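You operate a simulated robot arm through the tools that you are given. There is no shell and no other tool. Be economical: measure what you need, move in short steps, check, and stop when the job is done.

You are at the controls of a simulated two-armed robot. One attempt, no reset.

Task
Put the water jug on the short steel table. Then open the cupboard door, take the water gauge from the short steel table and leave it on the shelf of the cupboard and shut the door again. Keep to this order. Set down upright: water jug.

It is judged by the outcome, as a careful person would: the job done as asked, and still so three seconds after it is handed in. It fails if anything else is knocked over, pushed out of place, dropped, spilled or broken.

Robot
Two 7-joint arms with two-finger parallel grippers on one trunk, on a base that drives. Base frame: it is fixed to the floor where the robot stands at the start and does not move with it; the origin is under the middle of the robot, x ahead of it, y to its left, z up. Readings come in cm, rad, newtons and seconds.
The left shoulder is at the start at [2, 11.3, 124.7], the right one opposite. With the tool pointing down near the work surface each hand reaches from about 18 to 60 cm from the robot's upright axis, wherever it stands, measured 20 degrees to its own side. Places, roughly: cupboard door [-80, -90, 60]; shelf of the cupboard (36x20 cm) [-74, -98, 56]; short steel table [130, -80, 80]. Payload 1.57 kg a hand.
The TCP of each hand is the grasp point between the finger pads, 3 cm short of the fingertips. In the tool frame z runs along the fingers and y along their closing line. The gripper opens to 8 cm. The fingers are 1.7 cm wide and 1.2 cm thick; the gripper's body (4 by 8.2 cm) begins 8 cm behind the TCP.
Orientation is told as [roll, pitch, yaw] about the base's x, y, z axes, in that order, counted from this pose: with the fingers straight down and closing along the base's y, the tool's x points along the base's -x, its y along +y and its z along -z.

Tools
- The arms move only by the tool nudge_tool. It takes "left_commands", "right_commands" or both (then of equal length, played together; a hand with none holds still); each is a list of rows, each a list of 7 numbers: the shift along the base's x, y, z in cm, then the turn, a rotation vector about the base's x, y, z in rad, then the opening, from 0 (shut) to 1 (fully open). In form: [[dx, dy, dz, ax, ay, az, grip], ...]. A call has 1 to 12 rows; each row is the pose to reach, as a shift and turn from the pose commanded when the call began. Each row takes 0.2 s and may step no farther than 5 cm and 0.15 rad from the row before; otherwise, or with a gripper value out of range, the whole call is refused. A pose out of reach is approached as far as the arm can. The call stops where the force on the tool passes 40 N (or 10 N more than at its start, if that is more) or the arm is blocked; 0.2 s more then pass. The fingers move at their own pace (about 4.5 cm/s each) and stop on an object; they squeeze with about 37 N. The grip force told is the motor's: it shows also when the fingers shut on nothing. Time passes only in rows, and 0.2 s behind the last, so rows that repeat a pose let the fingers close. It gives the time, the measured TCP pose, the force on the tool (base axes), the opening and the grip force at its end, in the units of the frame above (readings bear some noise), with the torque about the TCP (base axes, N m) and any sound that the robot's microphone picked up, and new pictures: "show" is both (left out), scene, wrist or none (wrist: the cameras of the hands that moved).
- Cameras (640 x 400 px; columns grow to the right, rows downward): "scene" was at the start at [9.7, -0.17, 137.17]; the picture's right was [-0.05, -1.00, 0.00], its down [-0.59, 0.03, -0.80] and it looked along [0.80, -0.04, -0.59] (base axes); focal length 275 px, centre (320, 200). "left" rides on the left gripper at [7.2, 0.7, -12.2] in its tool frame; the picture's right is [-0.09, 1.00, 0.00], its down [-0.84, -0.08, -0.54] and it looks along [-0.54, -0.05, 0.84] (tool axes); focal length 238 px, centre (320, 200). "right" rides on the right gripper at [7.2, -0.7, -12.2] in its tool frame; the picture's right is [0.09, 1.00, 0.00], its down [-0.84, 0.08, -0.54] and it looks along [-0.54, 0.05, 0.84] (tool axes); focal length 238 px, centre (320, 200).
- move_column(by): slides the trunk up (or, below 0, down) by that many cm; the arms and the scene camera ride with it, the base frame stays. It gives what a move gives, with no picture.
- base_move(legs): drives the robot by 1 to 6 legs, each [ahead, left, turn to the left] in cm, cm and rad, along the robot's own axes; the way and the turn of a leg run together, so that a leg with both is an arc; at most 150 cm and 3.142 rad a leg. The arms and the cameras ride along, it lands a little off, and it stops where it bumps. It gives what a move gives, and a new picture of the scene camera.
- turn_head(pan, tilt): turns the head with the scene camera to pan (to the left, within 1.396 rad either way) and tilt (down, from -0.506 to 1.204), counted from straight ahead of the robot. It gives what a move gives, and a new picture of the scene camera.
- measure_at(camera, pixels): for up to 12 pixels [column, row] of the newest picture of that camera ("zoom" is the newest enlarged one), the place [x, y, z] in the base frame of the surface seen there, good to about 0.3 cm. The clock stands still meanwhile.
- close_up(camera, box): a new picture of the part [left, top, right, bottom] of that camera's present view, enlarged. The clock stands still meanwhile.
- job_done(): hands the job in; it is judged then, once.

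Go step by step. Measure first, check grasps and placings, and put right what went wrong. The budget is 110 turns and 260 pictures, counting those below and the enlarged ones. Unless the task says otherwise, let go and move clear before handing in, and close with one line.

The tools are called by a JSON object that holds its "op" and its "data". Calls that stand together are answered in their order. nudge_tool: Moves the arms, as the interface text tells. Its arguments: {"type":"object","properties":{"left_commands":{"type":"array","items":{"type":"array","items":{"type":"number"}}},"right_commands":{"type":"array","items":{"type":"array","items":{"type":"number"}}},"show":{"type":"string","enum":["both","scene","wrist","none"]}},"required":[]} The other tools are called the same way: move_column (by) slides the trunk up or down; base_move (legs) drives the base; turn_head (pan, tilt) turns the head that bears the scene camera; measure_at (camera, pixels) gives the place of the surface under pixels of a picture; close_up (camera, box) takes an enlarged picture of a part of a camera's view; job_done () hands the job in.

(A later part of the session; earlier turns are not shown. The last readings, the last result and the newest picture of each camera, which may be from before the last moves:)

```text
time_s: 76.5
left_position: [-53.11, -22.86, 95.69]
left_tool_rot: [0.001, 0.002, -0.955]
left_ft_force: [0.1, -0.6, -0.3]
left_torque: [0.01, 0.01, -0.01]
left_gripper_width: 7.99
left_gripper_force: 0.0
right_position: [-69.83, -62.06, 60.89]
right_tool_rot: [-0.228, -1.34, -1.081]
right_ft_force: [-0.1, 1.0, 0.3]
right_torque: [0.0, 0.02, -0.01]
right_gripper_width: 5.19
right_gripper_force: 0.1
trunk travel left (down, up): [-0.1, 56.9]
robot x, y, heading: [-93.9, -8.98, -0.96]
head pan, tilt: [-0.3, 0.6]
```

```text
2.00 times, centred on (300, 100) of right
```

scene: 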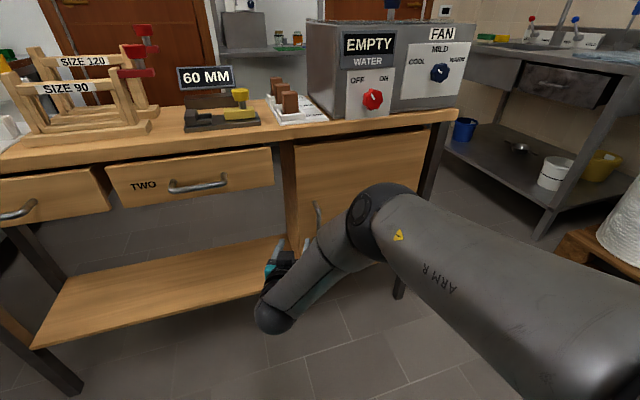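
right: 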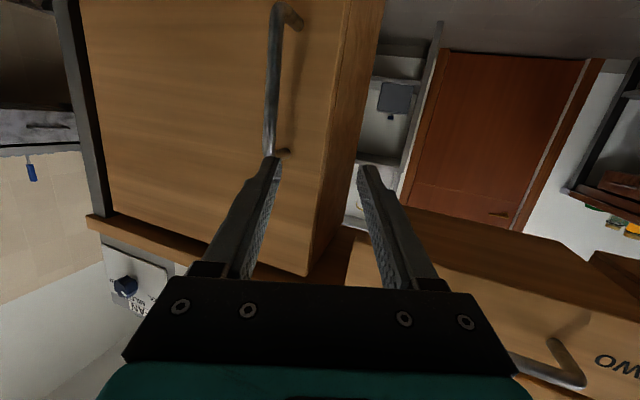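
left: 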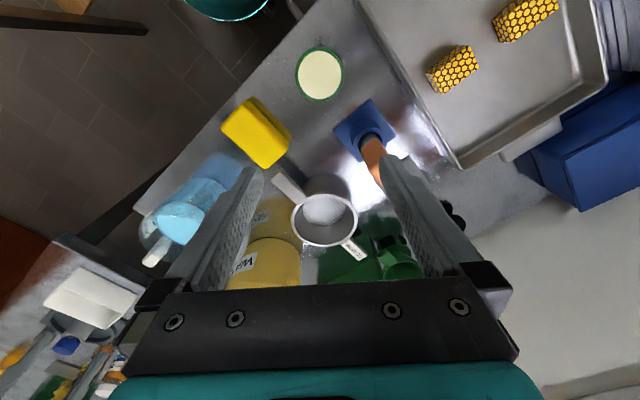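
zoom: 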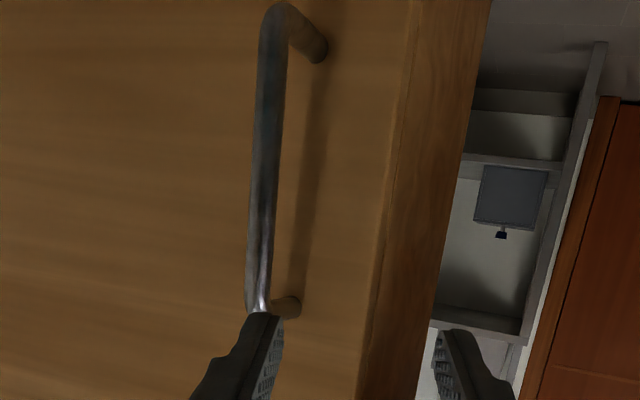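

Bar centre ≈ [-71.6,-75.9], z 48–62. I square the hand to the door (yaw +0.36) and line up ~8 cm in front of it.

{"op": "nudge_tool", "data": {"right_commands": [[-2.1, -2, -1, 0, 0, 0.12, 0.65], [-4.3, -4.5, -2, 0, 0, 0.24, 0.65], [-6.4, -7.3, -3.4, 0, 0, 0.36, 0.65], [-6.4, -7.3, -3.4, 0, 0, 0.36, 0.65]]}}

{"op": "close_up", "data": {"camera": "right", "box": [200, 0, 440, 200]}}

```text
time_s: 77.8
left_position: [-53.08, -23.08, 95.67]
left_tool_rot: [0.0, 0.001, -0.959]
left_ft_force: [1.1, 0.0, -0.2]
left_torque: [0.01, -0.02, -0.04]
left_gripper_width: 8.0
left_gripper_force: 0.1
right_position: [-62.21, -69.32, 56.04]
right_tool_rot: [-0.158, -1.148, -0.826]
right_ft_force: [-0.4, 0.8, -0.2]
right_torque: [0.0, 0.03, -0.01]
right_gripper_width: 5.2
right_gripper_force: 0.1
right hand out of reach, approached as far as the arm can: row 1, 2, 3, 4
trunk travel left (down, up): [-0.1, 56.9]
robot x, y, heading: [-94.0, -9.18, -0.958]
head pan, tilt: [-0.3, 0.6]
stopped in row 4 (right hand): the arm was blocked; the commanded pose is now the measured one
```

scene: 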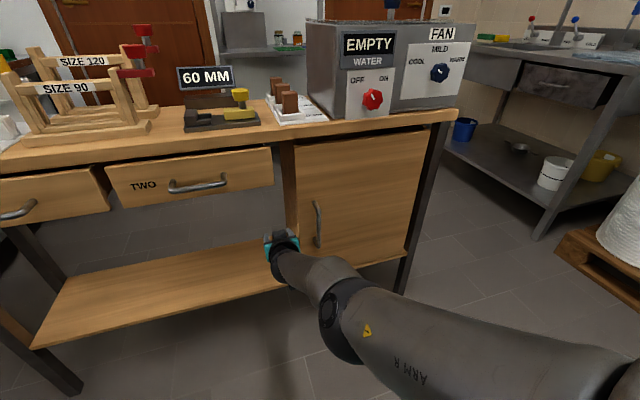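
right: 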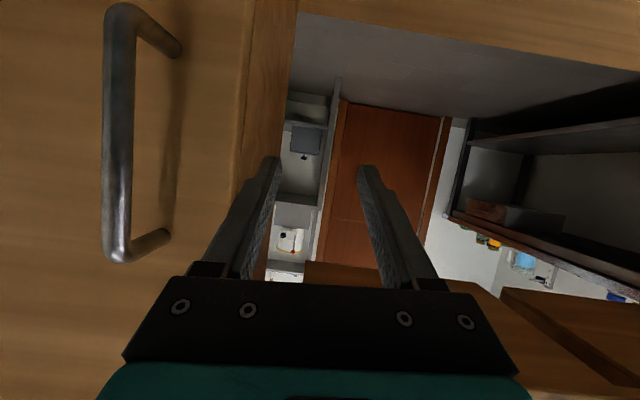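

```text
2.00 times, centred on (320, 100) of right
```

zoom: 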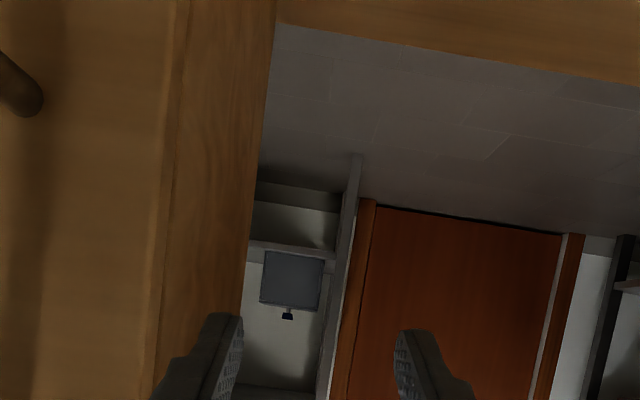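

The arm flipped into an easier posture, hand almost square to the door (tips down ~24°) but 11.5 cm too far left. I use the base: back off 9, right 11.5.

{"op": "base_move", "data": {"legs": [[-9, 0, 0], [0, -11.5, 0]]}}

{"op": "close_up", "data": {"camera": "right", "box": [0, 0, 640, 400]}}

{"op": "measure_at", "data": {"camera": "right", "pixels": [[320, 120], [310, 140]]}}

```text
time_s: 79.7
left_position: [-67.5, -22.05, 95.75]
left_tool_rot: [0.0, 0.001, -0.955]
left_ft_force: [0.0, 0.1, -0.5]
left_torque: [-0.02, 0.01, -0.02]
left_gripper_width: 8.02
left_gripper_force: 0.1
right_position: [-76.37, -68.38, 56.21]
right_tool_rot: [-0.16, -1.152, -0.823]
right_ft_force: [0.8, -0.3, 0.1]
right_torque: [0.01, -0.03, 0.02]
right_gripper_width: 5.23
right_gripper_force: 0.1
trunk travel left (down, up): [-0.1, 56.9]
robot x, y, heading: [-108.23, -8.21, -0.958]
head pan, tilt: [-0.3, 0.6]
```

scene: 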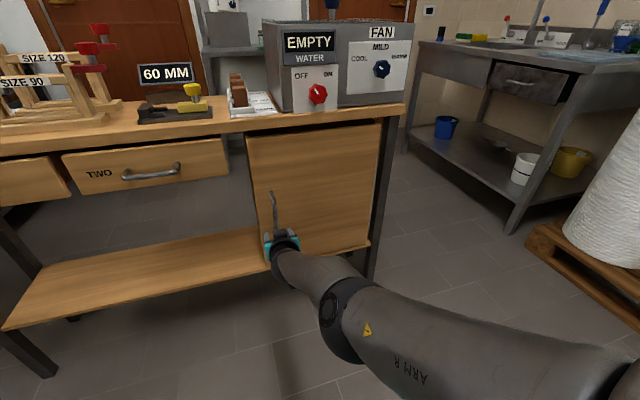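

```text
1.00 times, centred on (320, 200) of right (not enlarged: the box is as wide or as high as the picture)
```

zoom: 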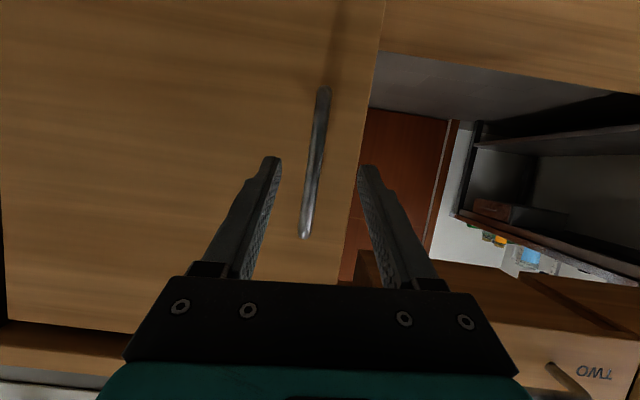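

```text
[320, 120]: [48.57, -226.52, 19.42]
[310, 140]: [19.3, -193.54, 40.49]
```

The bar is between the fingers at (315,165). Advance the base 8.5 cm.

{"op": "base_move", "data": {"legs": [[8.5, 0, 0]]}}

{"op": "close_up", "data": {"camera": "right", "box": [0, 0, 640, 400]}}

```text
time_s: 80.7
left_position: [-62.56, -28.88, 95.53]
left_tool_rot: [-0.002, 0.0, -0.955]
left_ft_force: [-0.8, -0.3, 0.6]
left_torque: [-0.02, 0.01, 0.01]
left_gripper_width: 8.0
left_gripper_force: 0.0
right_position: [-71.43, -75.42, 56.16]
right_tool_rot: [-0.161, -1.154, -0.821]
right_ft_force: [1.1, -0.5, -0.3]
right_torque: [0.01, 0.02, -0.01]
right_gripper_width: 5.18
right_gripper_force: 0.0
trunk travel left (down, up): [-0.1, 56.9]
robot x, y, heading: [-103.31, -15.31, -0.962]
head pan, tilt: [-0.3, 0.6]
```

scene: 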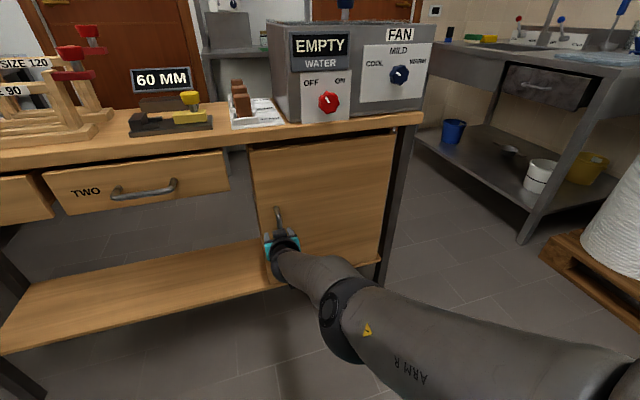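

```text
1.00 times, centred on (320, 200) of right (not enlarged: the box is as wide or as high as the picture)
```

zoom: 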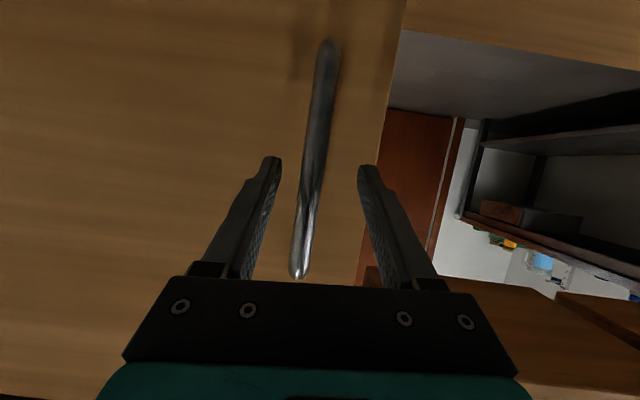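

TCP is at the bar. Close the gripper.

{"op": "nudge_tool", "data": {"right_commands": [[0, 0, 0, 0, 0, 0, 0.3], [0, 0, 0, 0, 0, 0, 0], [0, 0, 0, 0, 0, 0, 0], [0, 0, 0, 0, 0, 0, 0], [0, 0, 0, 0, 0, 0, 0]], "show": "wrist"}}

```text
time_s: 81.9
left_position: [-62.68, -29.02, 95.77]
left_tool_rot: [0.003, 0.0, -0.957]
left_ft_force: [-1.2, -0.5, 0.7]
left_torque: [-0.02, -0.01, -0.01]
left_gripper_width: 8.03
left_gripper_force: 0.1
right_position: [-71.9, -75.64, 56.23]
right_tool_rot: [-0.162, -1.155, -0.831]
right_ft_force: [-20.1, -6.4, -0.4]
right_torque: [-0.11, -0.76, -0.2]
right_gripper_width: 1.48
right_gripper_force: 31.3
trunk travel left (down, up): [-0.1, 56.9]
robot x, y, heading: [-103.52, -15.31, -0.954]
head pan, tilt: [-0.3, 0.6]
```

right: 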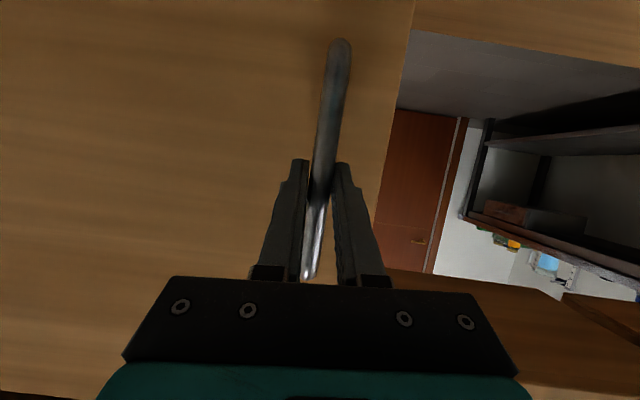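

The handle is gripped (1.48 cm). I'll swing the whole robot about the hinge so the hand moves rigidly with the door: small arc legs first.

{"op": "base_move", "data": {"legs": [[-3.05, -5.45, 0.075], [-3.05, -5.45, 0.075]]}}

```text
time_s: 83.5
left_position: [-73.3, -24.93, 95.69]
left_tool_rot: [0.001, 0.001, -0.804]
left_ft_force: [0.3, -0.1, -0.8]
left_torque: [0.03, 0.02, -0.01]
left_gripper_width: 8.0
left_gripper_force: 0.0
right_position: [-75.32, -72.62, 56.28]
right_tool_rot: [-0.166, -1.155, -0.674]
right_ft_force: [-13.0, -15.3, 0.7]
right_torque: [0.59, -0.22, -0.08]
right_gripper_width: 1.46
right_gripper_force: 30.7
trunk travel left (down, up): [-0.1, 56.9]
robot x, y, heading: [-115.49, -17.55, -0.805]
head pan, tilt: [-0.3, 0.6]
```

scene: 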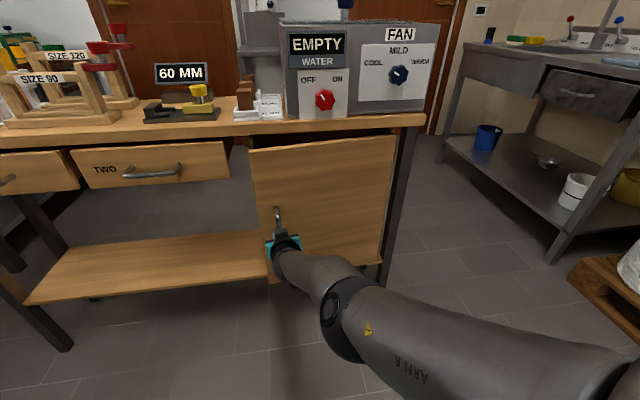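

The door is opening. Relieve the side load by shifting the hand 0.6 cm hingeward, then continue the arc.

{"op": "nudge_tool", "data": {"right_commands": [[-0.35, -0.35, 0, 0, 0, 0, 0], [-0.7, -0.6, 0, 0, 0, 0, 0]], "show": "none"}}

{"op": "base_move", "data": {"legs": [[-3.05, -5.45, 0.075], [-3.05, -5.45, 0.075], [-3.05, -5.45, 0.075], [-3.05, -5.45, 0.075]]}}

```text
time_s: 84.1
left_position: [-73.19, -24.64, 95.6]
left_tool_rot: [0.0, -0.003, -0.803]
left_ft_force: [0.2, -0.4, 0.0]
left_torque: [-0.03, 0.02, 0.02]
left_gripper_width: 8.03
left_gripper_force: 0.0
right_position: [-75.45, -72.51, 56.32]
right_tool_rot: [-0.154, -1.151, -0.672]
right_ft_force: [14.8, 17.2, 6.6]
right_torque: [0.17, -0.77, 0.12]
right_gripper_width: 1.49
right_gripper_force: 31.0
trunk travel left (down, up): [-0.1, 56.9]
robot x, y, heading: [-115.61, -17.56, -0.799]
head pan, tilt: [-0.3, 0.6]
```

```text
time_s: 86.8
left_position: [-96.04, -21.72, 95.61]
left_tool_rot: [-0.001, -0.003, -0.503]
left_ft_force: [0.6, -0.4, 0.9]
left_torque: [-0.01, -0.02, -0.03]
left_gripper_width: 7.99
left_gripper_force: 0.1
right_position: [-83.81, -67.49, 56.18]
right_tool_rot: [-0.139, -1.15, -0.38]
right_ft_force: [13.4, 32.1, 11.0]
right_torque: [0.74, -0.12, 0.24]
right_gripper_width: 1.5
right_gripper_force: 30.9
trunk travel left (down, up): [-0.1, 56.9]
robot x, y, heading: [-138.65, -27.18, -0.506]
head pan, tilt: [-0.3, 0.6]
```

scene: 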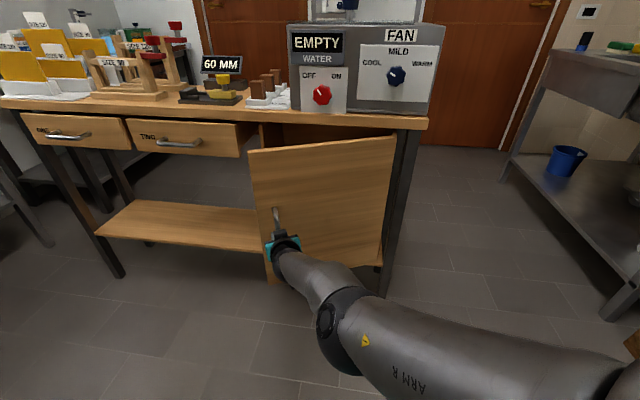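

Door open ~0.45 rad; force 35 N along [+,+], relieve by 0.6 cm that way and continue.

{"op": "nudge_tool", "data": {"right_commands": [[0.3, 0.6, 0, 0, 0, 0, 0], [0.3, 0.6, 0, 0, 0, 0, 0]], "show": "none"}}

{"op": "base_move", "data": {"legs": [[-3.05, -5.45, 0.075], [-3.05, -5.45, 0.075], [-3.05, -5.45, 0.075], [-3.05, -5.45, 0.075]]}}

```text
time_s: 87.4
left_position: [-96.07, -22.06, 95.67]
left_tool_rot: [0.001, 0.001, -0.505]
left_ft_force: [0.4, -0.2, -0.5]
left_torque: [0.03, -0.01, 0.0]
left_gripper_width: 8.01
left_gripper_force: 0.1
right_position: [-83.66, -67.69, 56.23]
right_tool_rot: [-0.138, -1.154, -0.389]
right_ft_force: [-5.9, -14.1, 2.1]
right_torque: [0.69, 0.04, -0.11]
right_gripper_width: 1.45
right_gripper_force: 30.6
trunk travel left (down, up): [-0.1, 56.9]
robot x, y, heading: [-138.74, -27.37, -0.501]
head pan, tilt: [-0.3, 0.6]
```

```text
time_s: 90.2
left_position: [-118.22, -25.63, 95.7]
left_tool_rot: [0.0, -0.001, -0.203]
left_ft_force: [-0.4, -0.3, -0.2]
left_torque: [-0.01, 0.02, -0.02]
left_gripper_width: 8.01
left_gripper_force: 0.0
right_position: [-93.01, -65.02, 56.23]
right_tool_rot: [-0.132, -1.15, -0.085]
right_ft_force: [-1.6, -8.1, 9.3]
right_torque: [0.65, -0.03, -0.02]
right_gripper_width: 1.48
right_gripper_force: 30.3
trunk travel left (down, up): [-0.1, 56.9]
robot x, y, heading: [-157.48, -43.11, -0.207]
head pan, tilt: [-0.3, 0.6]
```

scene: 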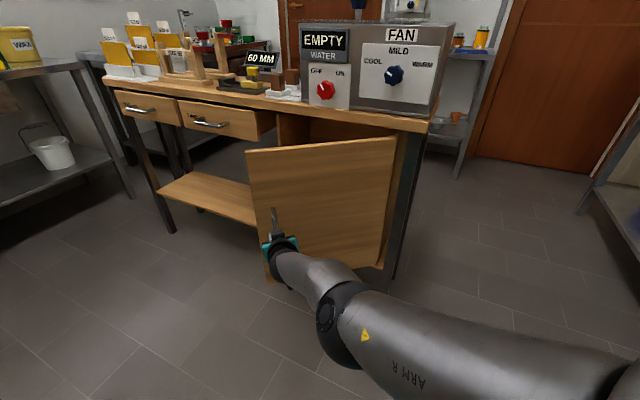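

Door ~0.75 rad open with low force. Check clearance of the sink rack/pallet on my right before continuing.

{"op": "turn_head", "data": {"pan": -1.2, "tilt": 0.6}}

```text
time_s: 91.3
left_position: [-118.18, -25.63, 95.51]
left_tool_rot: [0.0, 0.001, -0.204]
left_ft_force: [0.1, 0.5, 0.2]
left_torque: [0.02, 0.02, 0.0]
left_gripper_width: 7.97
left_gripper_force: 0.0
right_position: [-92.99, -65.01, 56.21]
right_tool_rot: [-0.134, -1.152, -0.086]
right_ft_force: [0.4, -0.4, 2.9]
right_torque: [0.58, -0.1, 0.0]
right_gripper_width: 1.43
right_gripper_force: 30.6
trunk travel left (down, up): [-0.1, 56.9]
robot x, y, heading: [-157.11, -43.42, -0.206]
head pan, tilt: [-1.201, 0.6]
```

scene: 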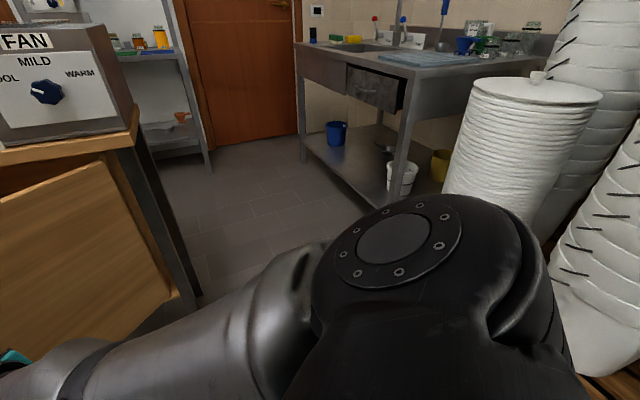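

{"op": "measure_at", "data": {"camera": "scene", "pixels": [[400, 200], [480, 170], [600, 260], [605, 380], [570, 350], [635, 380], [590, 320], [360, 200]]}}

```text
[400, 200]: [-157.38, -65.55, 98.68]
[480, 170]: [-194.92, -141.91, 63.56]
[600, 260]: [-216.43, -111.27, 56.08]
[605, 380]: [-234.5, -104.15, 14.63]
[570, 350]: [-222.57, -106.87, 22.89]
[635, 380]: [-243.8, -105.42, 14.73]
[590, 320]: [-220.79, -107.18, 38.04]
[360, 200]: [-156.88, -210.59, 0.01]
```

Nearest stack is ~[-195,-142] / [-216,-110]; enough room. Continue the arc by 0.45 rad.

{"op": "base_move", "data": {"legs": [[-3.05, -5.45, 0.075], [-3.05, -5.45, 0.075], [-3.05, -5.45, 0.075], [-3.05, -5.45, 0.075], [-3.05, -5.45, 0.075], [-3.05, -5.45, 0.075]]}}

{"op": "turn_head", "data": {"pan": -0.1, "tilt": 0.6}}

```text
time_s: 95.2
left_position: [-147.34, -42.95, 95.6]
left_tool_rot: [-0.002, -0.003, 0.242]
left_ft_force: [-0.7, -0.1, 0.3]
left_torque: [0.02, 0.0, -0.02]
left_gripper_width: 8.01
left_gripper_force: 0.1
right_position: [-108.03, -66.42, 56.26]
right_tool_rot: [-0.109, -1.148, 0.362]
right_ft_force: [-10.0, 32.3, 7.9]
right_torque: [0.65, 0.43, 0.21]
right_gripper_width: 1.46
right_gripper_force: 30.5
trunk travel left (down, up): [-0.1, 56.9]
robot x, y, heading: [-175.12, -76.29, 0.239]
head pan, tilt: [-1.201, 0.6]
```

scene: 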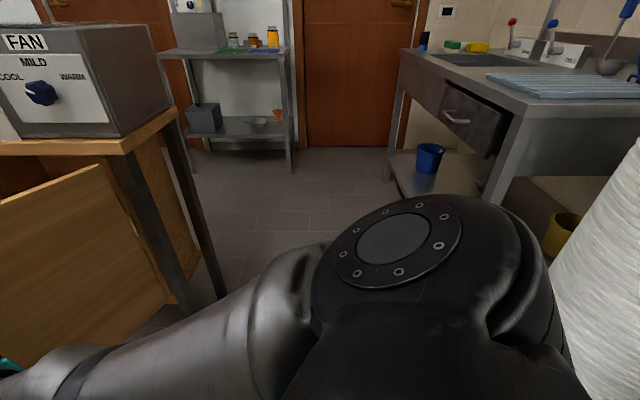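

```text
time_s: 96.6
left_position: [-147.36, -43.04, 95.69]
left_tool_rot: [-0.001, -0.001, 0.242]
left_ft_force: [-0.4, 0.1, 0.0]
left_torque: [-0.03, 0.01, 0.0]
left_gripper_width: 8.0
left_gripper_force: 0.0
right_position: [-108.12, -66.36, 56.27]
right_tool_rot: [-0.106, -1.146, 0.358]
right_ft_force: [-1.0, 5.8, 4.9]
right_torque: [0.59, 0.09, 0.04]
right_gripper_width: 1.46
right_gripper_force: 30.1
trunk travel left (down, up): [-0.1, 56.9]
robot x, y, heading: [-174.91, -75.9, 0.244]
head pan, tilt: [-0.099, 0.6]
```

scene: 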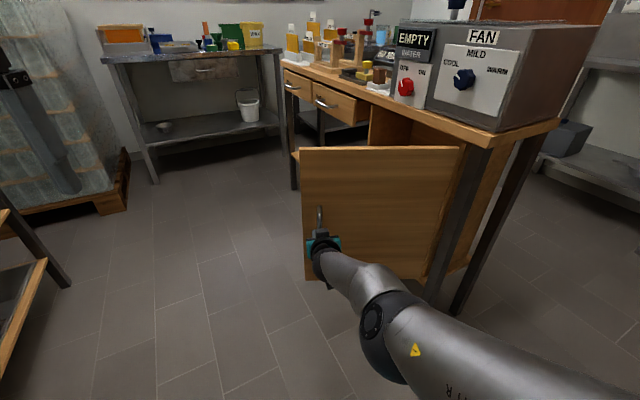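

Door ~1.2 rad open; three more small legs.

{"op": "base_move", "data": {"legs": [[-3.05, -5.45, 0.075], [-3.05, -5.45, 0.075], [-3.05, -5.45, 0.075]]}}

```text
time_s: 98.7
left_position: [-158.43, -56.41, 95.68]
left_tool_rot: [-0.001, -0.004, 0.472]
left_ft_force: [-0.6, 0.8, 0.4]
left_torque: [0.03, 0.04, 0.02]
left_gripper_width: 8.01
left_gripper_force: 0.2
right_position: [-115.26, -69.79, 56.19]
right_tool_rot: [-0.092, -1.142, 0.584]
right_ft_force: [-12.9, 21.8, 8.1]
right_torque: [0.51, 0.45, 0.13]
right_gripper_width: 1.44
right_gripper_force: 30.7
trunk travel left (down, up): [-0.1, 56.9]
robot x, y, heading: [-178.2, -94.93, 0.473]
head pan, tilt: [-0.099, 0.6]
```

scene: 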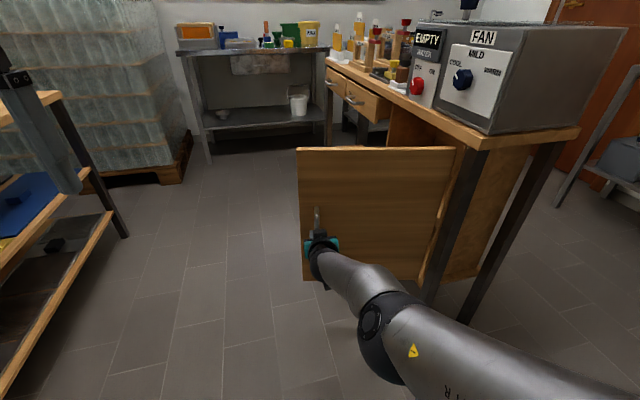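

Door is ~80° open. Release the handle and withdraw the hand by arm (buckets are behind me).

{"op": "nudge_tool", "data": {"right_commands": [[-0.2, 0.3, 0, 0, 0, 0, 0], [-0.2, 0.3, 0, 0, 0, 0, 0.3], [-0.2, 0.3, 0, 0, 0, 0, 0.65], [-0.2, 0.3, 0, 0, 0, 0, 0.65], [-2.6, -0.8, 0.3, 0, 0, 0, 0.65], [-5.3, -2.1, 0.6, 0, 0, 0, 0.65], [-8, -3.4, 1, 0, 0, 0, 0.65], [-10, -4.4, 1, 0, 0, 0, 0.65]]}}

```text
time_s: 100.5
left_position: [-158.3, -56.42, 95.7]
left_tool_rot: [0.0, 0.001, 0.472]
left_ft_force: [-0.9, -0.2, 0.6]
left_torque: [-0.03, -0.01, 0.0]
left_gripper_width: 8.0
left_gripper_force: 0.0
right_position: [-117.0, -69.15, 54.88]
right_tool_rot: [-0.091, -1.141, 0.581]
right_ft_force: [0.3, -0.5, -0.2]
right_torque: [0.02, 0.01, -0.02]
right_gripper_width: 5.2
right_gripper_force: 0.0
right hand out of reach, approached as far as the arm can: row 5, 6, 7, 8
trunk travel left (down, up): [-0.1, 56.9]
robot x, y, heading: [-177.94, -95.0, 0.467]
head pan, tilt: [-0.099, 0.6]
```

scene: 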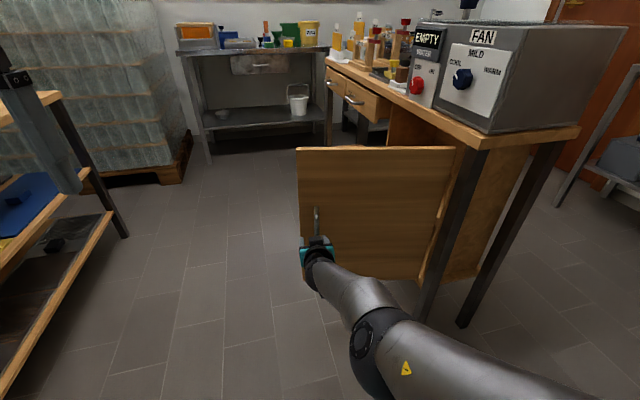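
right: 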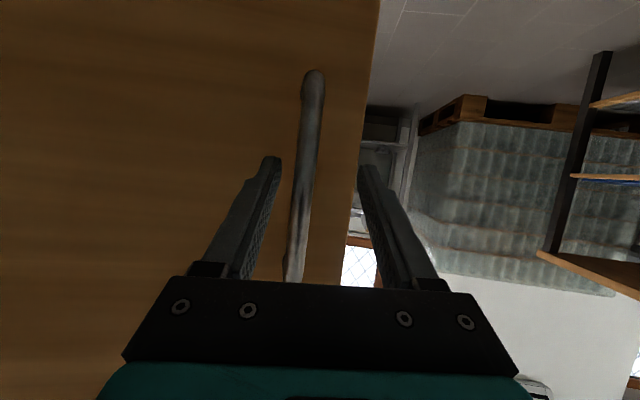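

The arm can't fold further, so I back the base 7 cm (clear of the buckets), then slide left away from the door.

{"op": "base_move", "data": {"legs": [[-7.5, 0, 0]]}}

{"op": "close_up", "data": {"camera": "right", "box": [0, 0, 640, 400]}}

```text
time_s: 101.5
left_position: [-164.75, -59.81, 95.72]
left_tool_rot: [0.001, 0.002, 0.47]
left_ft_force: [0.9, -0.6, 0.3]
left_torque: [-0.02, 0.02, -0.03]
left_gripper_width: 8.01
left_gripper_force: 0.0
right_position: [-123.36, -72.47, 54.89]
right_tool_rot: [-0.091, -1.142, 0.582]
right_ft_force: [-0.3, 0.4, 0.8]
right_torque: [0.01, -0.01, -0.01]
right_gripper_width: 5.18
right_gripper_force: 0.0
trunk travel left (down, up): [-0.1, 56.9]
robot x, y, heading: [-184.59, -97.87, 0.468]
head pan, tilt: [-0.099, 0.6]
```

scene: 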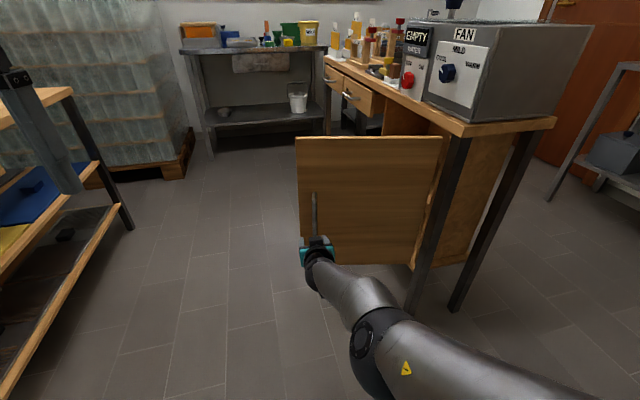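

```text
1.00 times, centred on (320, 200) of right (not enlarged: the box is as wide or as high as the picture)
```

zoom: 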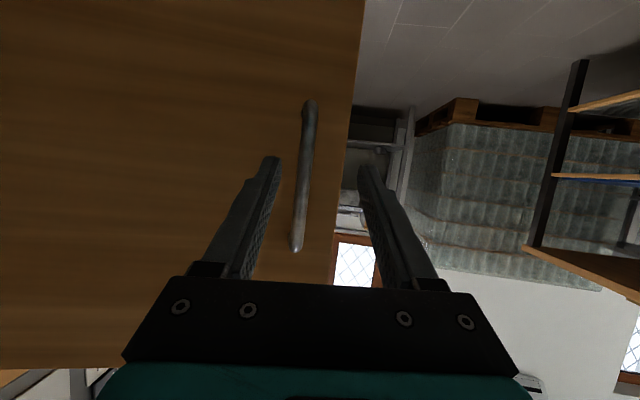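

The hand is clear of the handle. Raise the trunk, then fold the right hand back to pointing down.

{"op": "move_column", "data": {"by": 45}}

{"op": "nudge_tool", "data": {"right_commands": [[-1, -0.5, 0.5, -0.065, 0.128, 0, 0.65], [-3, -1.5, 1, -0.13, 0.256, 0, 0.65], [-5.5, -2.7, 1.5, -0.195, 0.384, 0, 0.65], [-8, -4, 2, -0.26, 0.512, 0, 0.65], [-11, -5.6, 2.5, -0.325, 0.64, 0, 0.65], [-14, -7.1, 3, -0.39, 0.768, 0, 0.65], [-17, -8.6, 3.5, -0.455, 0.896, 0, 0.65], [-20, -10.2, 4, -0.52, 1.024, 0, 0.65]], "show": "scene"}}

```text
refused: 45 is not a number from -40 to 40
```

```text
time_s: 103.3
left_position: [-164.8, -59.7, 95.71]
left_tool_rot: [0.0, -0.001, 0.471]
left_ft_force: [0.2, -1.5, 0.5]
left_torque: [0.01, -0.02, 0.01]
left_gripper_width: 7.99
left_gripper_force: 0.1
right_position: [-143.26, -82.97, 58.6]
right_tool_rot: [0.012, 0.007, 0.516]
right_ft_force: [-0.8, 0.7, -0.4]
right_torque: [0.0, 0.01, 0.02]
right_gripper_width: 5.21
right_gripper_force: 0.1
right hand out of reach, approached as far as the arm can: row 1, 2
trunk travel left (down, up): [-0.1, 56.9]
robot x, y, heading: [-184.62, -97.86, 0.47]
head pan, tilt: [-0.099, 0.6]
```

scene: 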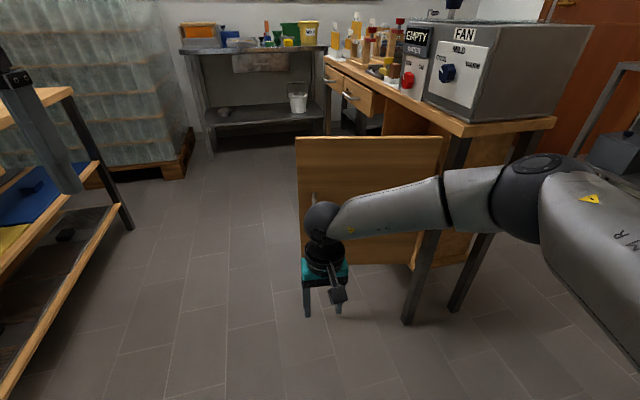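

Folded fine without contact. Raise the trunk 40 cm (maximum per call).

{"op": "move_column", "data": {"by": 40}}

{"op": "base_move", "data": {"legs": [[0, 25, 0]]}}

{"op": "close_up", "data": {"camera": "scene", "box": [200, 100, 640, 400]}}

```text
time_s: 107.2
left_position: [-164.71, -59.74, 135.56]
left_tool_rot: [-0.002, 0.0, 0.471]
left_ft_force: [0.0, -0.1, -0.7]
left_torque: [-0.03, 0.01, -0.04]
left_gripper_width: 7.98
left_gripper_force: 0.1
right_position: [-143.16, -82.84, 98.59]
right_tool_rot: [0.011, 0.005, 0.517]
right_ft_force: [-1.5, -0.3, 0.3]
right_torque: [0.0, -0.04, -0.01]
right_gripper_width: 5.22
right_gripper_force: 0.1
trunk travel left (down, up): [-40.1, 16.9]
robot x, y, heading: [-184.41, -98.2, 0.471]
head pan, tilt: [-0.099, 0.6]
```

```text
time_s: 109.0
left_position: [-175.97, -37.23, 135.64]
left_tool_rot: [0.0, 0.001, 0.466]
left_ft_force: [0.3, 0.0, 0.5]
left_torque: [0.01, 0.03, 0.05]
left_gripper_width: 8.0
left_gripper_force: 0.1
right_position: [-154.49, -60.61, 98.63]
right_tool_rot: [0.01, 0.004, 0.511]
right_ft_force: [0.3, 1.1, -0.7]
right_torque: [0.01, 0.0, 0.01]
right_gripper_width: 5.18
right_gripper_force: 0.1
trunk travel left (down, up): [-40.1, 16.9]
robot x, y, heading: [-195.49, -75.86, 0.469]
head pan, tilt: [-0.099, 0.6]
```

scene: 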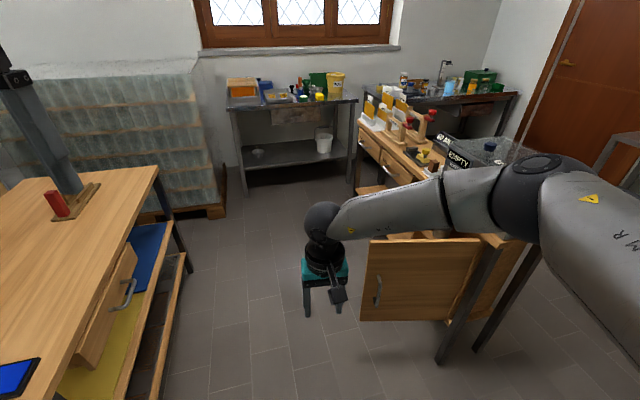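

```text
1.33 times, centred on (420, 250) of scene
```

zoom: 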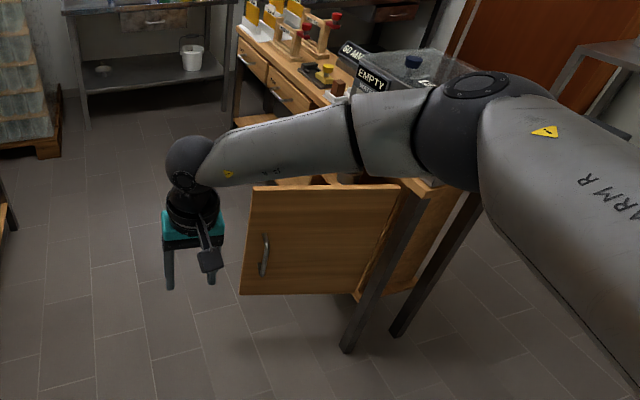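

The door stays open. Now drive back toward the aisle: face along the passage and go ~2 m.

{"op": "base_move", "data": {"legs": [[0, 0, 0.146], [100, -10, 0], [95, -15, 0]]}}

```text
time_s: 119.3
left_position: [-10.18, 55.61, 135.73]
left_tool_rot: [-0.002, 0.001, 0.616]
left_ft_force: [0.6, -0.2, 0.3]
left_torque: [0.01, 0.03, 0.02]
left_gripper_width: 8.01
left_gripper_force: 0.1
right_position: [14.43, 35.71, 98.53]
right_tool_rot: [0.011, 0.006, 0.661]
right_ft_force: [-0.4, 0.1, 0.8]
right_torque: [-0.03, -0.04, 0.01]
right_gripper_width: 5.2
right_gripper_force: 0.1
trunk travel left (down, up): [-40.1, 16.9]
robot x, y, heading: [-23.9, 14.46, 0.617]
head pan, tilt: [-0.099, 0.6]
```

scene: 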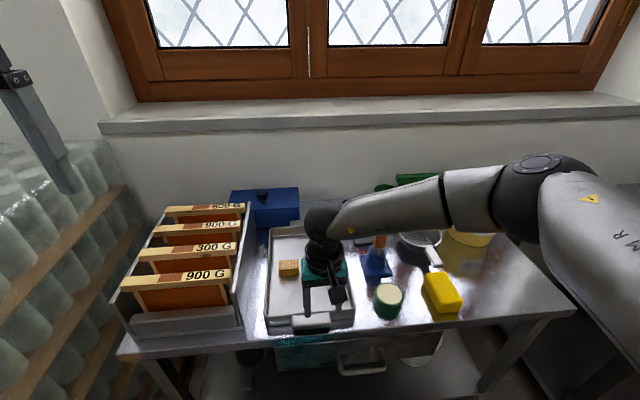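

Back off from the table a little, raise the trunk for clearance, turn right and re-enter the aisle along the earlier line.

{"op": "move_column", "data": {"by": 12}}

{"op": "base_move", "data": {"legs": [[-15, 0, 0], [0, 0, -1.572], [32, 34, 0], [20, -1, 0], [20, -2.5, 0]]}}

```text
time_s: 120.8
left_position: [-10.08, 55.48, 147.79]
left_tool_rot: [0.0, 0.0, 0.617]
left_ft_force: [-0.5, 0.1, -0.6]
left_torque: [-0.04, 0.02, 0.0]
left_gripper_width: 7.99
left_gripper_force: 0.0
right_position: [14.41, 35.82, 110.59]
right_tool_rot: [0.01, 0.006, 0.662]
right_ft_force: [-0.6, 0.6, -0.3]
right_torque: [-0.01, 0.0, -0.04]
right_gripper_width: 5.22
right_gripper_force: 0.1
trunk travel left (down, up): [-52.1, 4.9]
robot x, y, heading: [-23.82, 14.45, 0.611]
head pan, tilt: [-0.099, 0.6]
```

```text
time_s: 129.9
left_position: [60.14, -35.5, 147.64]
left_tool_rot: [0.0, -0.003, -0.994]
left_ft_force: [0.3, 0.3, -1.1]
left_torque: [-0.01, 0.0, 0.02]
left_gripper_width: 8.0
left_gripper_force: 0.1
right_position: [39.4, -59.27, 110.55]
right_tool_rot: [0.012, 0.004, -0.952]
right_ft_force: [0.9, 0.5, 0.3]
right_torque: [-0.03, 0.01, 0.0]
right_gripper_width: 5.2
right_gripper_force: 0.0
trunk travel left (down, up): [-52.1, 4.9]
robot x, y, heading: [19.66, -20.47, -0.993]
head pan, tilt: [-0.099, 0.6]
stopped in leg 5: the robot was blocked; the commanded pose is now the measured one
```

scene: 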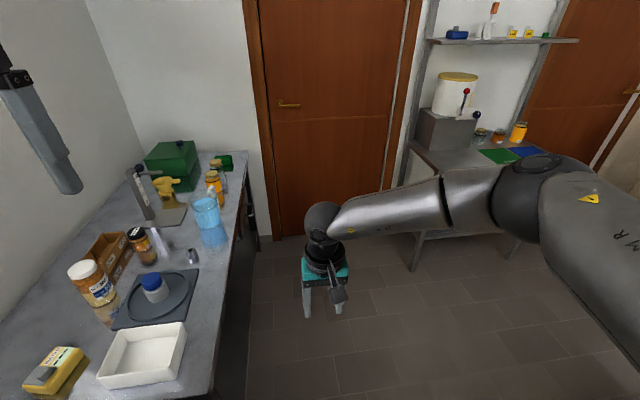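

I brushed the bench end (n≈4); earlier I passed at n≈8. Slide left 4.5 cm, straighten, and continue.

{"op": "base_move", "data": {"legs": [[0, 4.5, 0], [0, 0, 0.038], [18, 0, 0], [12, -3.5, 0], [10, -3, 0], [20, 0, 0]]}}

```text
time_s: 135.1
left_position: [93.29, -85.12, 147.53]
left_tool_rot: [0.0, -0.002, -0.969]
left_ft_force: [-0.3, -0.3, 0.4]
left_torque: [0.01, -0.01, 0.0]
left_gripper_width: 7.98
left_gripper_force: 0.0
right_position: [73.07, -109.3, 110.53]
right_tool_rot: [0.011, 0.005, -0.923]
right_ft_force: [0.0, 0.1, 0.3]
right_torque: [0.02, -0.02, 0.02]
right_gripper_width: 5.24
right_gripper_force: 0.0
trunk travel left (down, up): [-52.1, 4.9]
robot x, y, heading: [52.41, -70.5, -0.967]
head pan, tilt: [-0.099, 0.6]
```

scene: 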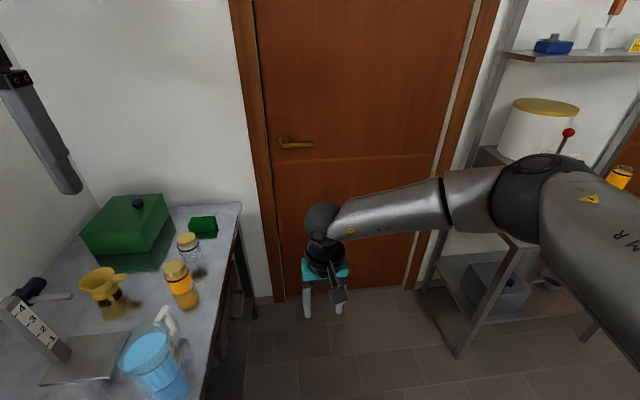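

Now beside the short table. Turn left to face it and look at the gauge.

{"op": "base_move", "data": {"legs": [[0, 0, 1.58]]}}

{"op": "turn_head", "data": {"pan": 0.25, "tilt": 0.85}}

```text
time_s: 139.4
left_position: [66.26, -29.85, 147.73]
left_tool_rot: [0.001, -0.002, 0.615]
left_ft_force: [0.1, -0.1, 0.0]
left_torque: [0.04, 0.01, 0.0]
left_gripper_width: 8.01
left_gripper_force: 0.1
right_position: [90.88, -49.64, 110.59]
right_tool_rot: [0.01, 0.005, 0.662]
right_ft_force: [-0.5, 0.1, 0.3]
right_torque: [0.01, 0.01, 0.0]
right_gripper_width: 5.19
right_gripper_force: 0.1
trunk travel left (down, up): [-52.1, 4.9]
robot x, y, heading: [52.78, -70.62, 0.617]
head pan, tilt: [-0.099, 0.6]
```

scene: 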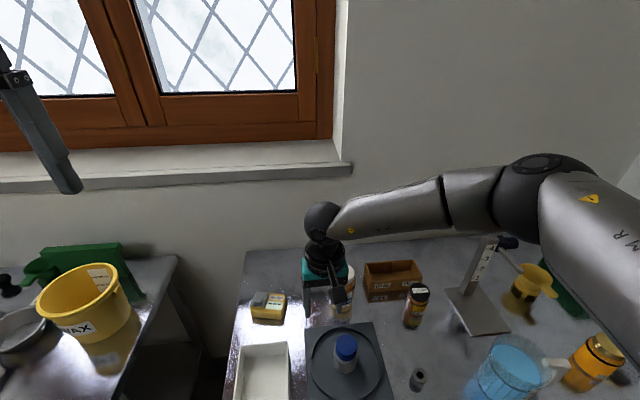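

```text
time_s: 140.2
left_position: [66.31, -29.91, 147.74]
left_tool_rot: [0.0, -0.002, 0.616]
left_ft_force: [-0.4, 0.3, 0.5]
left_torque: [0.01, 0.0, 0.02]
left_gripper_width: 7.99
left_gripper_force: 0.1
right_position: [90.83, -49.53, 110.57]
right_tool_rot: [0.01, 0.004, 0.662]
right_ft_force: [-0.1, -0.2, 0.2]
right_torque: [-0.01, 0.0, -0.04]
right_gripper_width: 5.21
right_gripper_force: 0.1
trunk travel left (down, up): [-52.1, 4.9]
robot x, y, heading: [52.62, -70.6, 0.617]
head pan, tilt: [0.25, 0.85]
```

scene: 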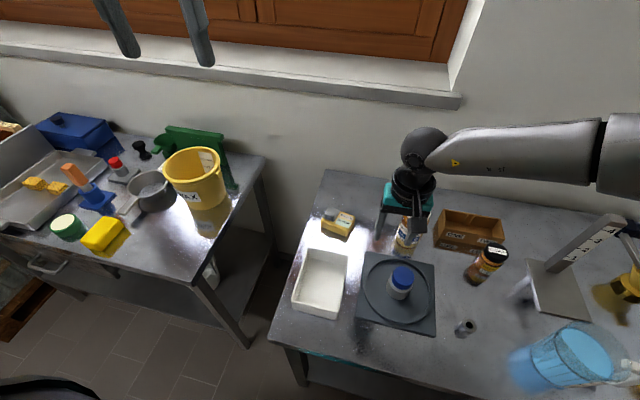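

I zoom on the gauge and measure its corners.

{"op": "close_up", "data": {"camera": "scene", "box": [300, 190, 380, 250]}}

{"op": "measure_at", "data": {"camera": "scene", "pixels": [[325, 222], [352, 234], [337, 207], [354, 214], [322, 229], [348, 240], [338, 220], [330, 214], [345, 222]]}}

```text
6.67 times, centred on (340, 220) of scene
```

zoom: 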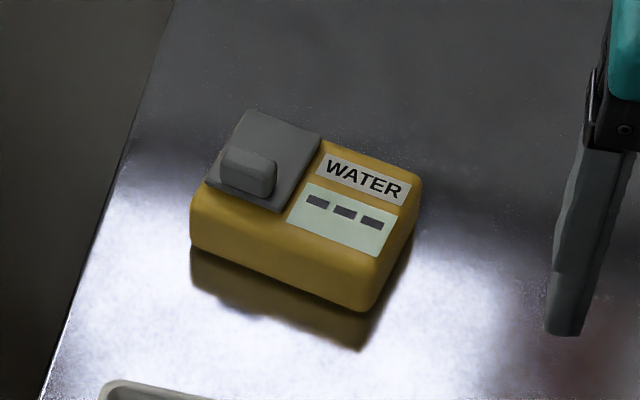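

```text
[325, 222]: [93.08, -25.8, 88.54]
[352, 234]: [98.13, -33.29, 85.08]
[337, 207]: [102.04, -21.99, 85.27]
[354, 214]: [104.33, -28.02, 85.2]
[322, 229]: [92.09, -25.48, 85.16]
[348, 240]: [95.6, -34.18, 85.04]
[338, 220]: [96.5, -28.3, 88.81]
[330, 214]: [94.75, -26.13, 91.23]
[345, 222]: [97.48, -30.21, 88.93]
```

{"op": "measure_at", "data": {"camera": "zoom", "pixels": [[195, 205], [365, 270], [415, 180], [250, 115], [200, 245], [355, 305], [322, 140], [280, 215], [245, 170]]}}

{"op": "nudge_tool", "data": {"right_commands": [[-0.5, -3.5, 3, 0, 0, 0, 0.65], [-1, -7, 6, 0, 0, 0, 0.65], [-2, -10.5, 9, 0, 0, 0, 0.65], [-2.7, -14, 12, 0, 0, 0, 0.65], [-3.4, -17.5, 14, 0, 0, 0, 0.65], [-4, -21, 16, 0, 0, 0, 0.65], [-4.7, -24.5, 18, 0, 0, 0, 0.65], [-5.5, -28, 20, 0, 0, 0, 0.65]], "show": "scene"}}

```text
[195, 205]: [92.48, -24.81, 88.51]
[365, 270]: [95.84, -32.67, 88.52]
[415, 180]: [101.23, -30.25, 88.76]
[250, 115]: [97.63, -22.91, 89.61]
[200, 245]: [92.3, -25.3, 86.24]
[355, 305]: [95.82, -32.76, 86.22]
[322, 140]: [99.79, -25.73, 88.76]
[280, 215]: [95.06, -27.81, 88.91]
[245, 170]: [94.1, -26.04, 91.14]
```

```text
time_s: 142.0
left_position: [66.21, -29.9, 147.64]
left_tool_rot: [0.0, -0.001, 0.615]
left_ft_force: [-0.6, 0.1, 0.3]
left_torque: [0.02, -0.03, 0.03]
left_gripper_width: 8.01
left_gripper_force: 0.1
right_position: [85.66, -77.81, 130.55]
right_tool_rot: [0.011, 0.008, 0.661]
right_ft_force: [-0.2, 0.1, -1.1]
right_torque: [0.0, -0.03, -0.04]
right_gripper_width: 5.2
right_gripper_force: 0.0
right hand out of reach, approached as far as the arm can: row 8
trunk travel left (down, up): [-52.1, 4.9]
robot x, y, heading: [52.7, -70.66, 0.613]
head pan, tilt: [0.25, 0.85]
```

scene: 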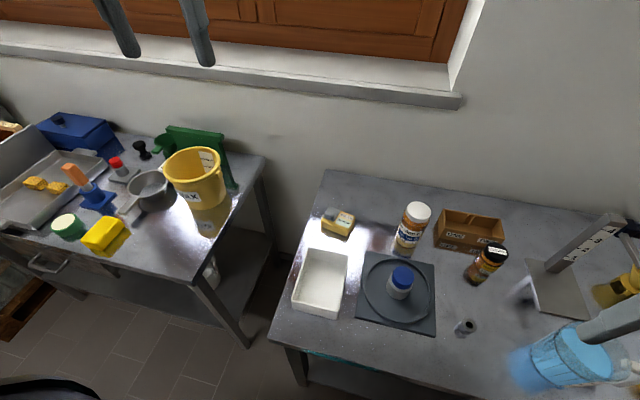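

Gauge: long axis ~8.6 cm at angle −67°, width 5.9 cm, z 85.2–88.7, centre ≈ [96.8,-27.5]. I move the right hand up and out of the way, edge the base 2.5 cm closer, and lower the trunk.

{"op": "nudge_tool", "data": {"right_commands": [[2, -3, 4, 0, 0, 0, 0.65], [4, -6, 8, 0, 0, 0, 0.65], [6, -9, 12, 0, 0, 0, 0.65], [6, -9, 14, 0, 0, 0, 0.65]], "left_commands": [[3, 0.5, 0, 0, 0, 0.14, 1], [6, 0.8, 0, 0, 0, 0.28, 1], [9, 1, 0, 0, 0, 0.42, 1], [12, 1.2, 0, 0, 0, 0.56, 1]], "show": "none"}}

{"op": "base_move", "data": {"legs": [[2.5, 0, 0]]}}

{"op": "move_column", "data": {"by": -34}}

```text
refused: row 1 steps farther than a row can; nothing moved
```

```text
time_s: 142.8
left_position: [68.4, -28.36, 147.61]
left_tool_rot: [0.001, -0.002, 0.615]
left_ft_force: [-0.2, 0.3, -0.5]
left_torque: [-0.04, 0.04, 0.0]
left_gripper_width: 7.99
left_gripper_force: 0.1
right_position: [87.8, -76.28, 130.47]
right_tool_rot: [0.012, 0.008, 0.662]
right_ft_force: [0.1, -0.6, 0.3]
right_torque: [-0.02, 0.0, 0.02]
right_gripper_width: 5.21
right_gripper_force: 0.0
trunk travel left (down, up): [-52.1, 4.9]
robot x, y, heading: [54.77, -69.2, 0.614]
head pan, tilt: [0.25, 0.85]
```

scene: 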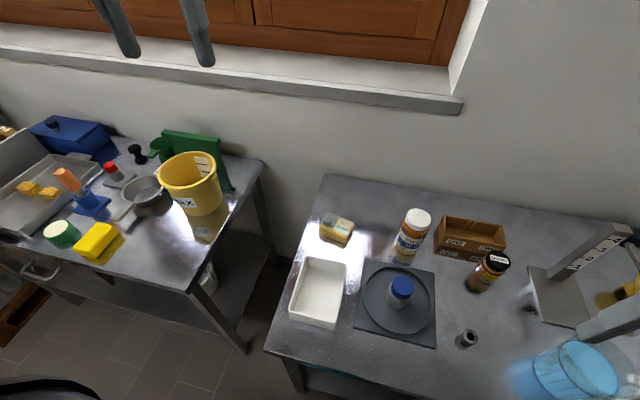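

```text
time_s: 146.2
left_position: [68.35, -28.38, 113.66]
left_tool_rot: [0.001, -0.001, 0.616]
left_ft_force: [0.1, 0.1, 0.0]
left_torque: [-0.03, 0.02, 0.01]
left_gripper_width: 8.02
left_gripper_force: 0.0
right_position: [87.81, -76.27, 96.51]
right_tool_rot: [0.014, 0.006, 0.662]
right_ft_force: [0.0, -0.3, -0.3]
right_torque: [-0.01, -0.01, -0.02]
right_gripper_width: 5.17
right_gripper_force: 0.0
trunk travel left (down, up): [-18.1, 38.9]
robot x, y, heading: [54.63, -69.38, 0.614]
head pan, tilt: [0.25, 0.85]
```

No harm: the right hand is still clear above the table edge. Raise it gently and send the left hand above the gauge with yaw +1.37.

{"op": "nudge_tool", "data": {"right_commands": [[0.5, -1, 2, 0, 0, 0, 0.65], [1, -2, 4, 0, 0, 0, 0.65], [1.5, -3, 6, 0, 0, 0, 0.65], [2, -4, 8, 0, 0, 0, 0.65], [2.5, -5, 10, 0, 0, 0, 0.65], [3, -5, 12, 0, 0, 0, 0.65], [3, -5, 12, 0, 0, 0, 0.65], [3, -5, 12, 0, 0, 0, 0.65], [3, -5, 12, 0, 0, 0, 0.65], [3, -5, 12, 0, 0, 0, 0.65]], "left_commands": [[2.8, 0.1, -1, 0, 0, 0.137, 1], [5.7, 0.2, -2, 0, 0, 0.274, 1], [8.5, 0.3, -3, 0, 0, 0.411, 1], [11.4, 0.4, -4, 0, 0, 0.548, 1], [14.2, 0.45, -5, 0, 0, 0.685, 1], [17.1, 0.5, -6, 0, 0, 0.822, 1], [19.9, 0.6, -7, 0, 0, 0.959, 1], [22.7, 0.7, -8, 0, 0, 1.096, 1], [25.6, 0.8, -9, 0, 0, 1.233, 1], [28.4, 0.9, -10, 0, 0, 1.37, 1]]}}

```text
time_s: 148.4
left_position: [94.86, -28.22, 103.3]
left_tool_rot: [0.001, -0.003, 1.988]
left_ft_force: [0.2, 0.2, -0.2]
left_torque: [0.01, -0.04, 0.01]
left_gripper_width: 7.99
left_gripper_force: 0.1
left hand out of reach, approached as far as the arm can: row 10
right_position: [90.48, -80.67, 107.02]
right_tool_rot: [0.015, 0.01, 0.675]
right_ft_force: [0.8, -0.9, 0.3]
right_torque: [0.02, 0.03, 0.01]
right_gripper_width: 5.18
right_gripper_force: 0.1
right hand out of reach, approached as far as the arm can: row 5, 6
trunk travel left (down, up): [-18.1, 38.9]
robot x, y, heading: [54.5, -69.14, 0.612]
head pan, tilt: [0.25, 0.85]
```

scene: 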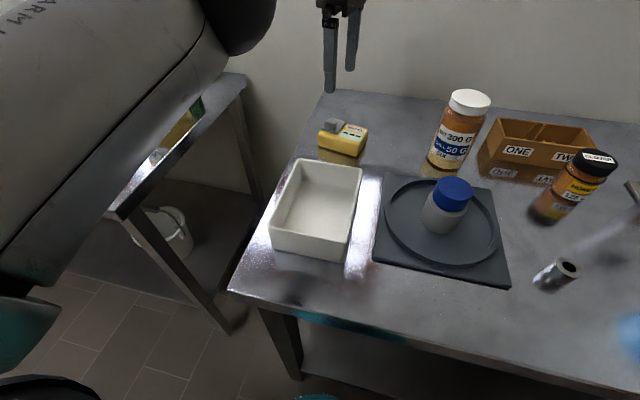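
right: 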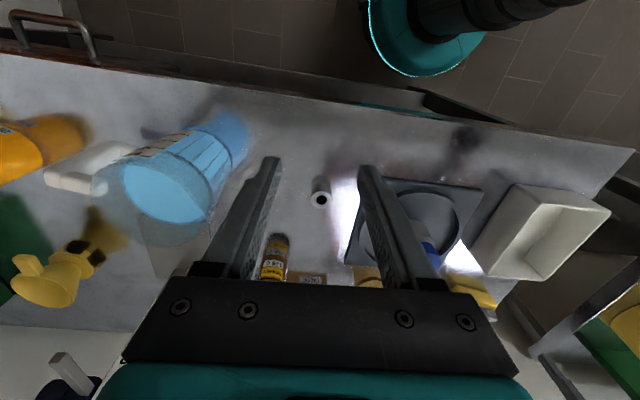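
left: 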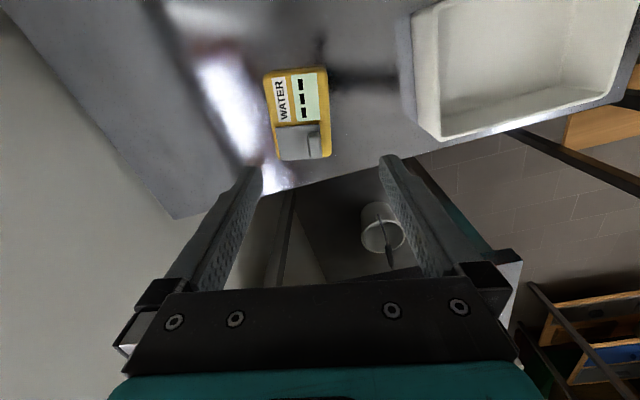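

Yaw matches the gauge well; the wrist is 2 cm short in x but reach should improve lower down. Descend to z≈94 and correct.

{"op": "nudge_tool", "data": {"left_commands": [[0.5, 0.2, -3, 0, 0, 0, 1], [1.2, 0.5, -6, 0, 0, 0, 1], [1.9, 0.7, -9, 0, 0, 0, 1]], "show": "wrist"}}

{"op": "measure_at", "data": {"camera": "left", "pixels": [[300, 100], [320, 200], [270, 80]]}}

```text
time_s: 149.2
left_position: [95.71, -27.8, 94.14]
left_tool_rot: [0.002, -0.001, 1.985]
left_ft_force: [-0.5, 0.3, -0.4]
left_torque: [0.02, 0.02, 0.04]
left_gripper_width: 7.96
left_gripper_force: 0.1
left hand out of reach, approached as far as the arm can: row 3
right_position: [90.59, -80.69, 106.95]
right_tool_rot: [0.015, 0.008, 0.673]
right_ft_force: [0.3, 0.2, -0.5]
right_torque: [-0.01, -0.02, -0.03]
right_gripper_width: 5.2
right_gripper_force: 0.1
trunk travel left (down, up): [-18.1, 38.9]
robot x, y, heading: [54.52, -69.39, 0.612]
head pan, tilt: [0.25, 0.85]
```

left: 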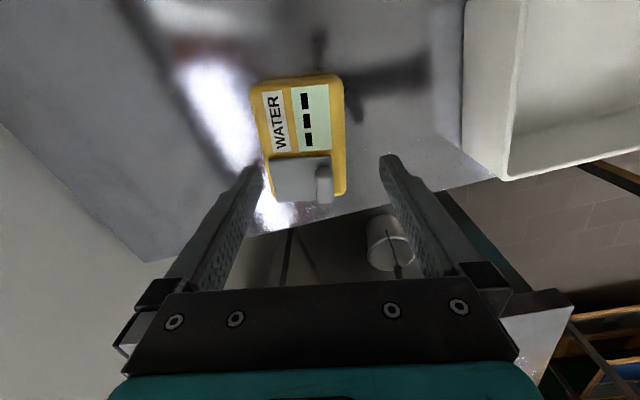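

```text
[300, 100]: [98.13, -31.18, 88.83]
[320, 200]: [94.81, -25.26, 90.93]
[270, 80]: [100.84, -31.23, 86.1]
```

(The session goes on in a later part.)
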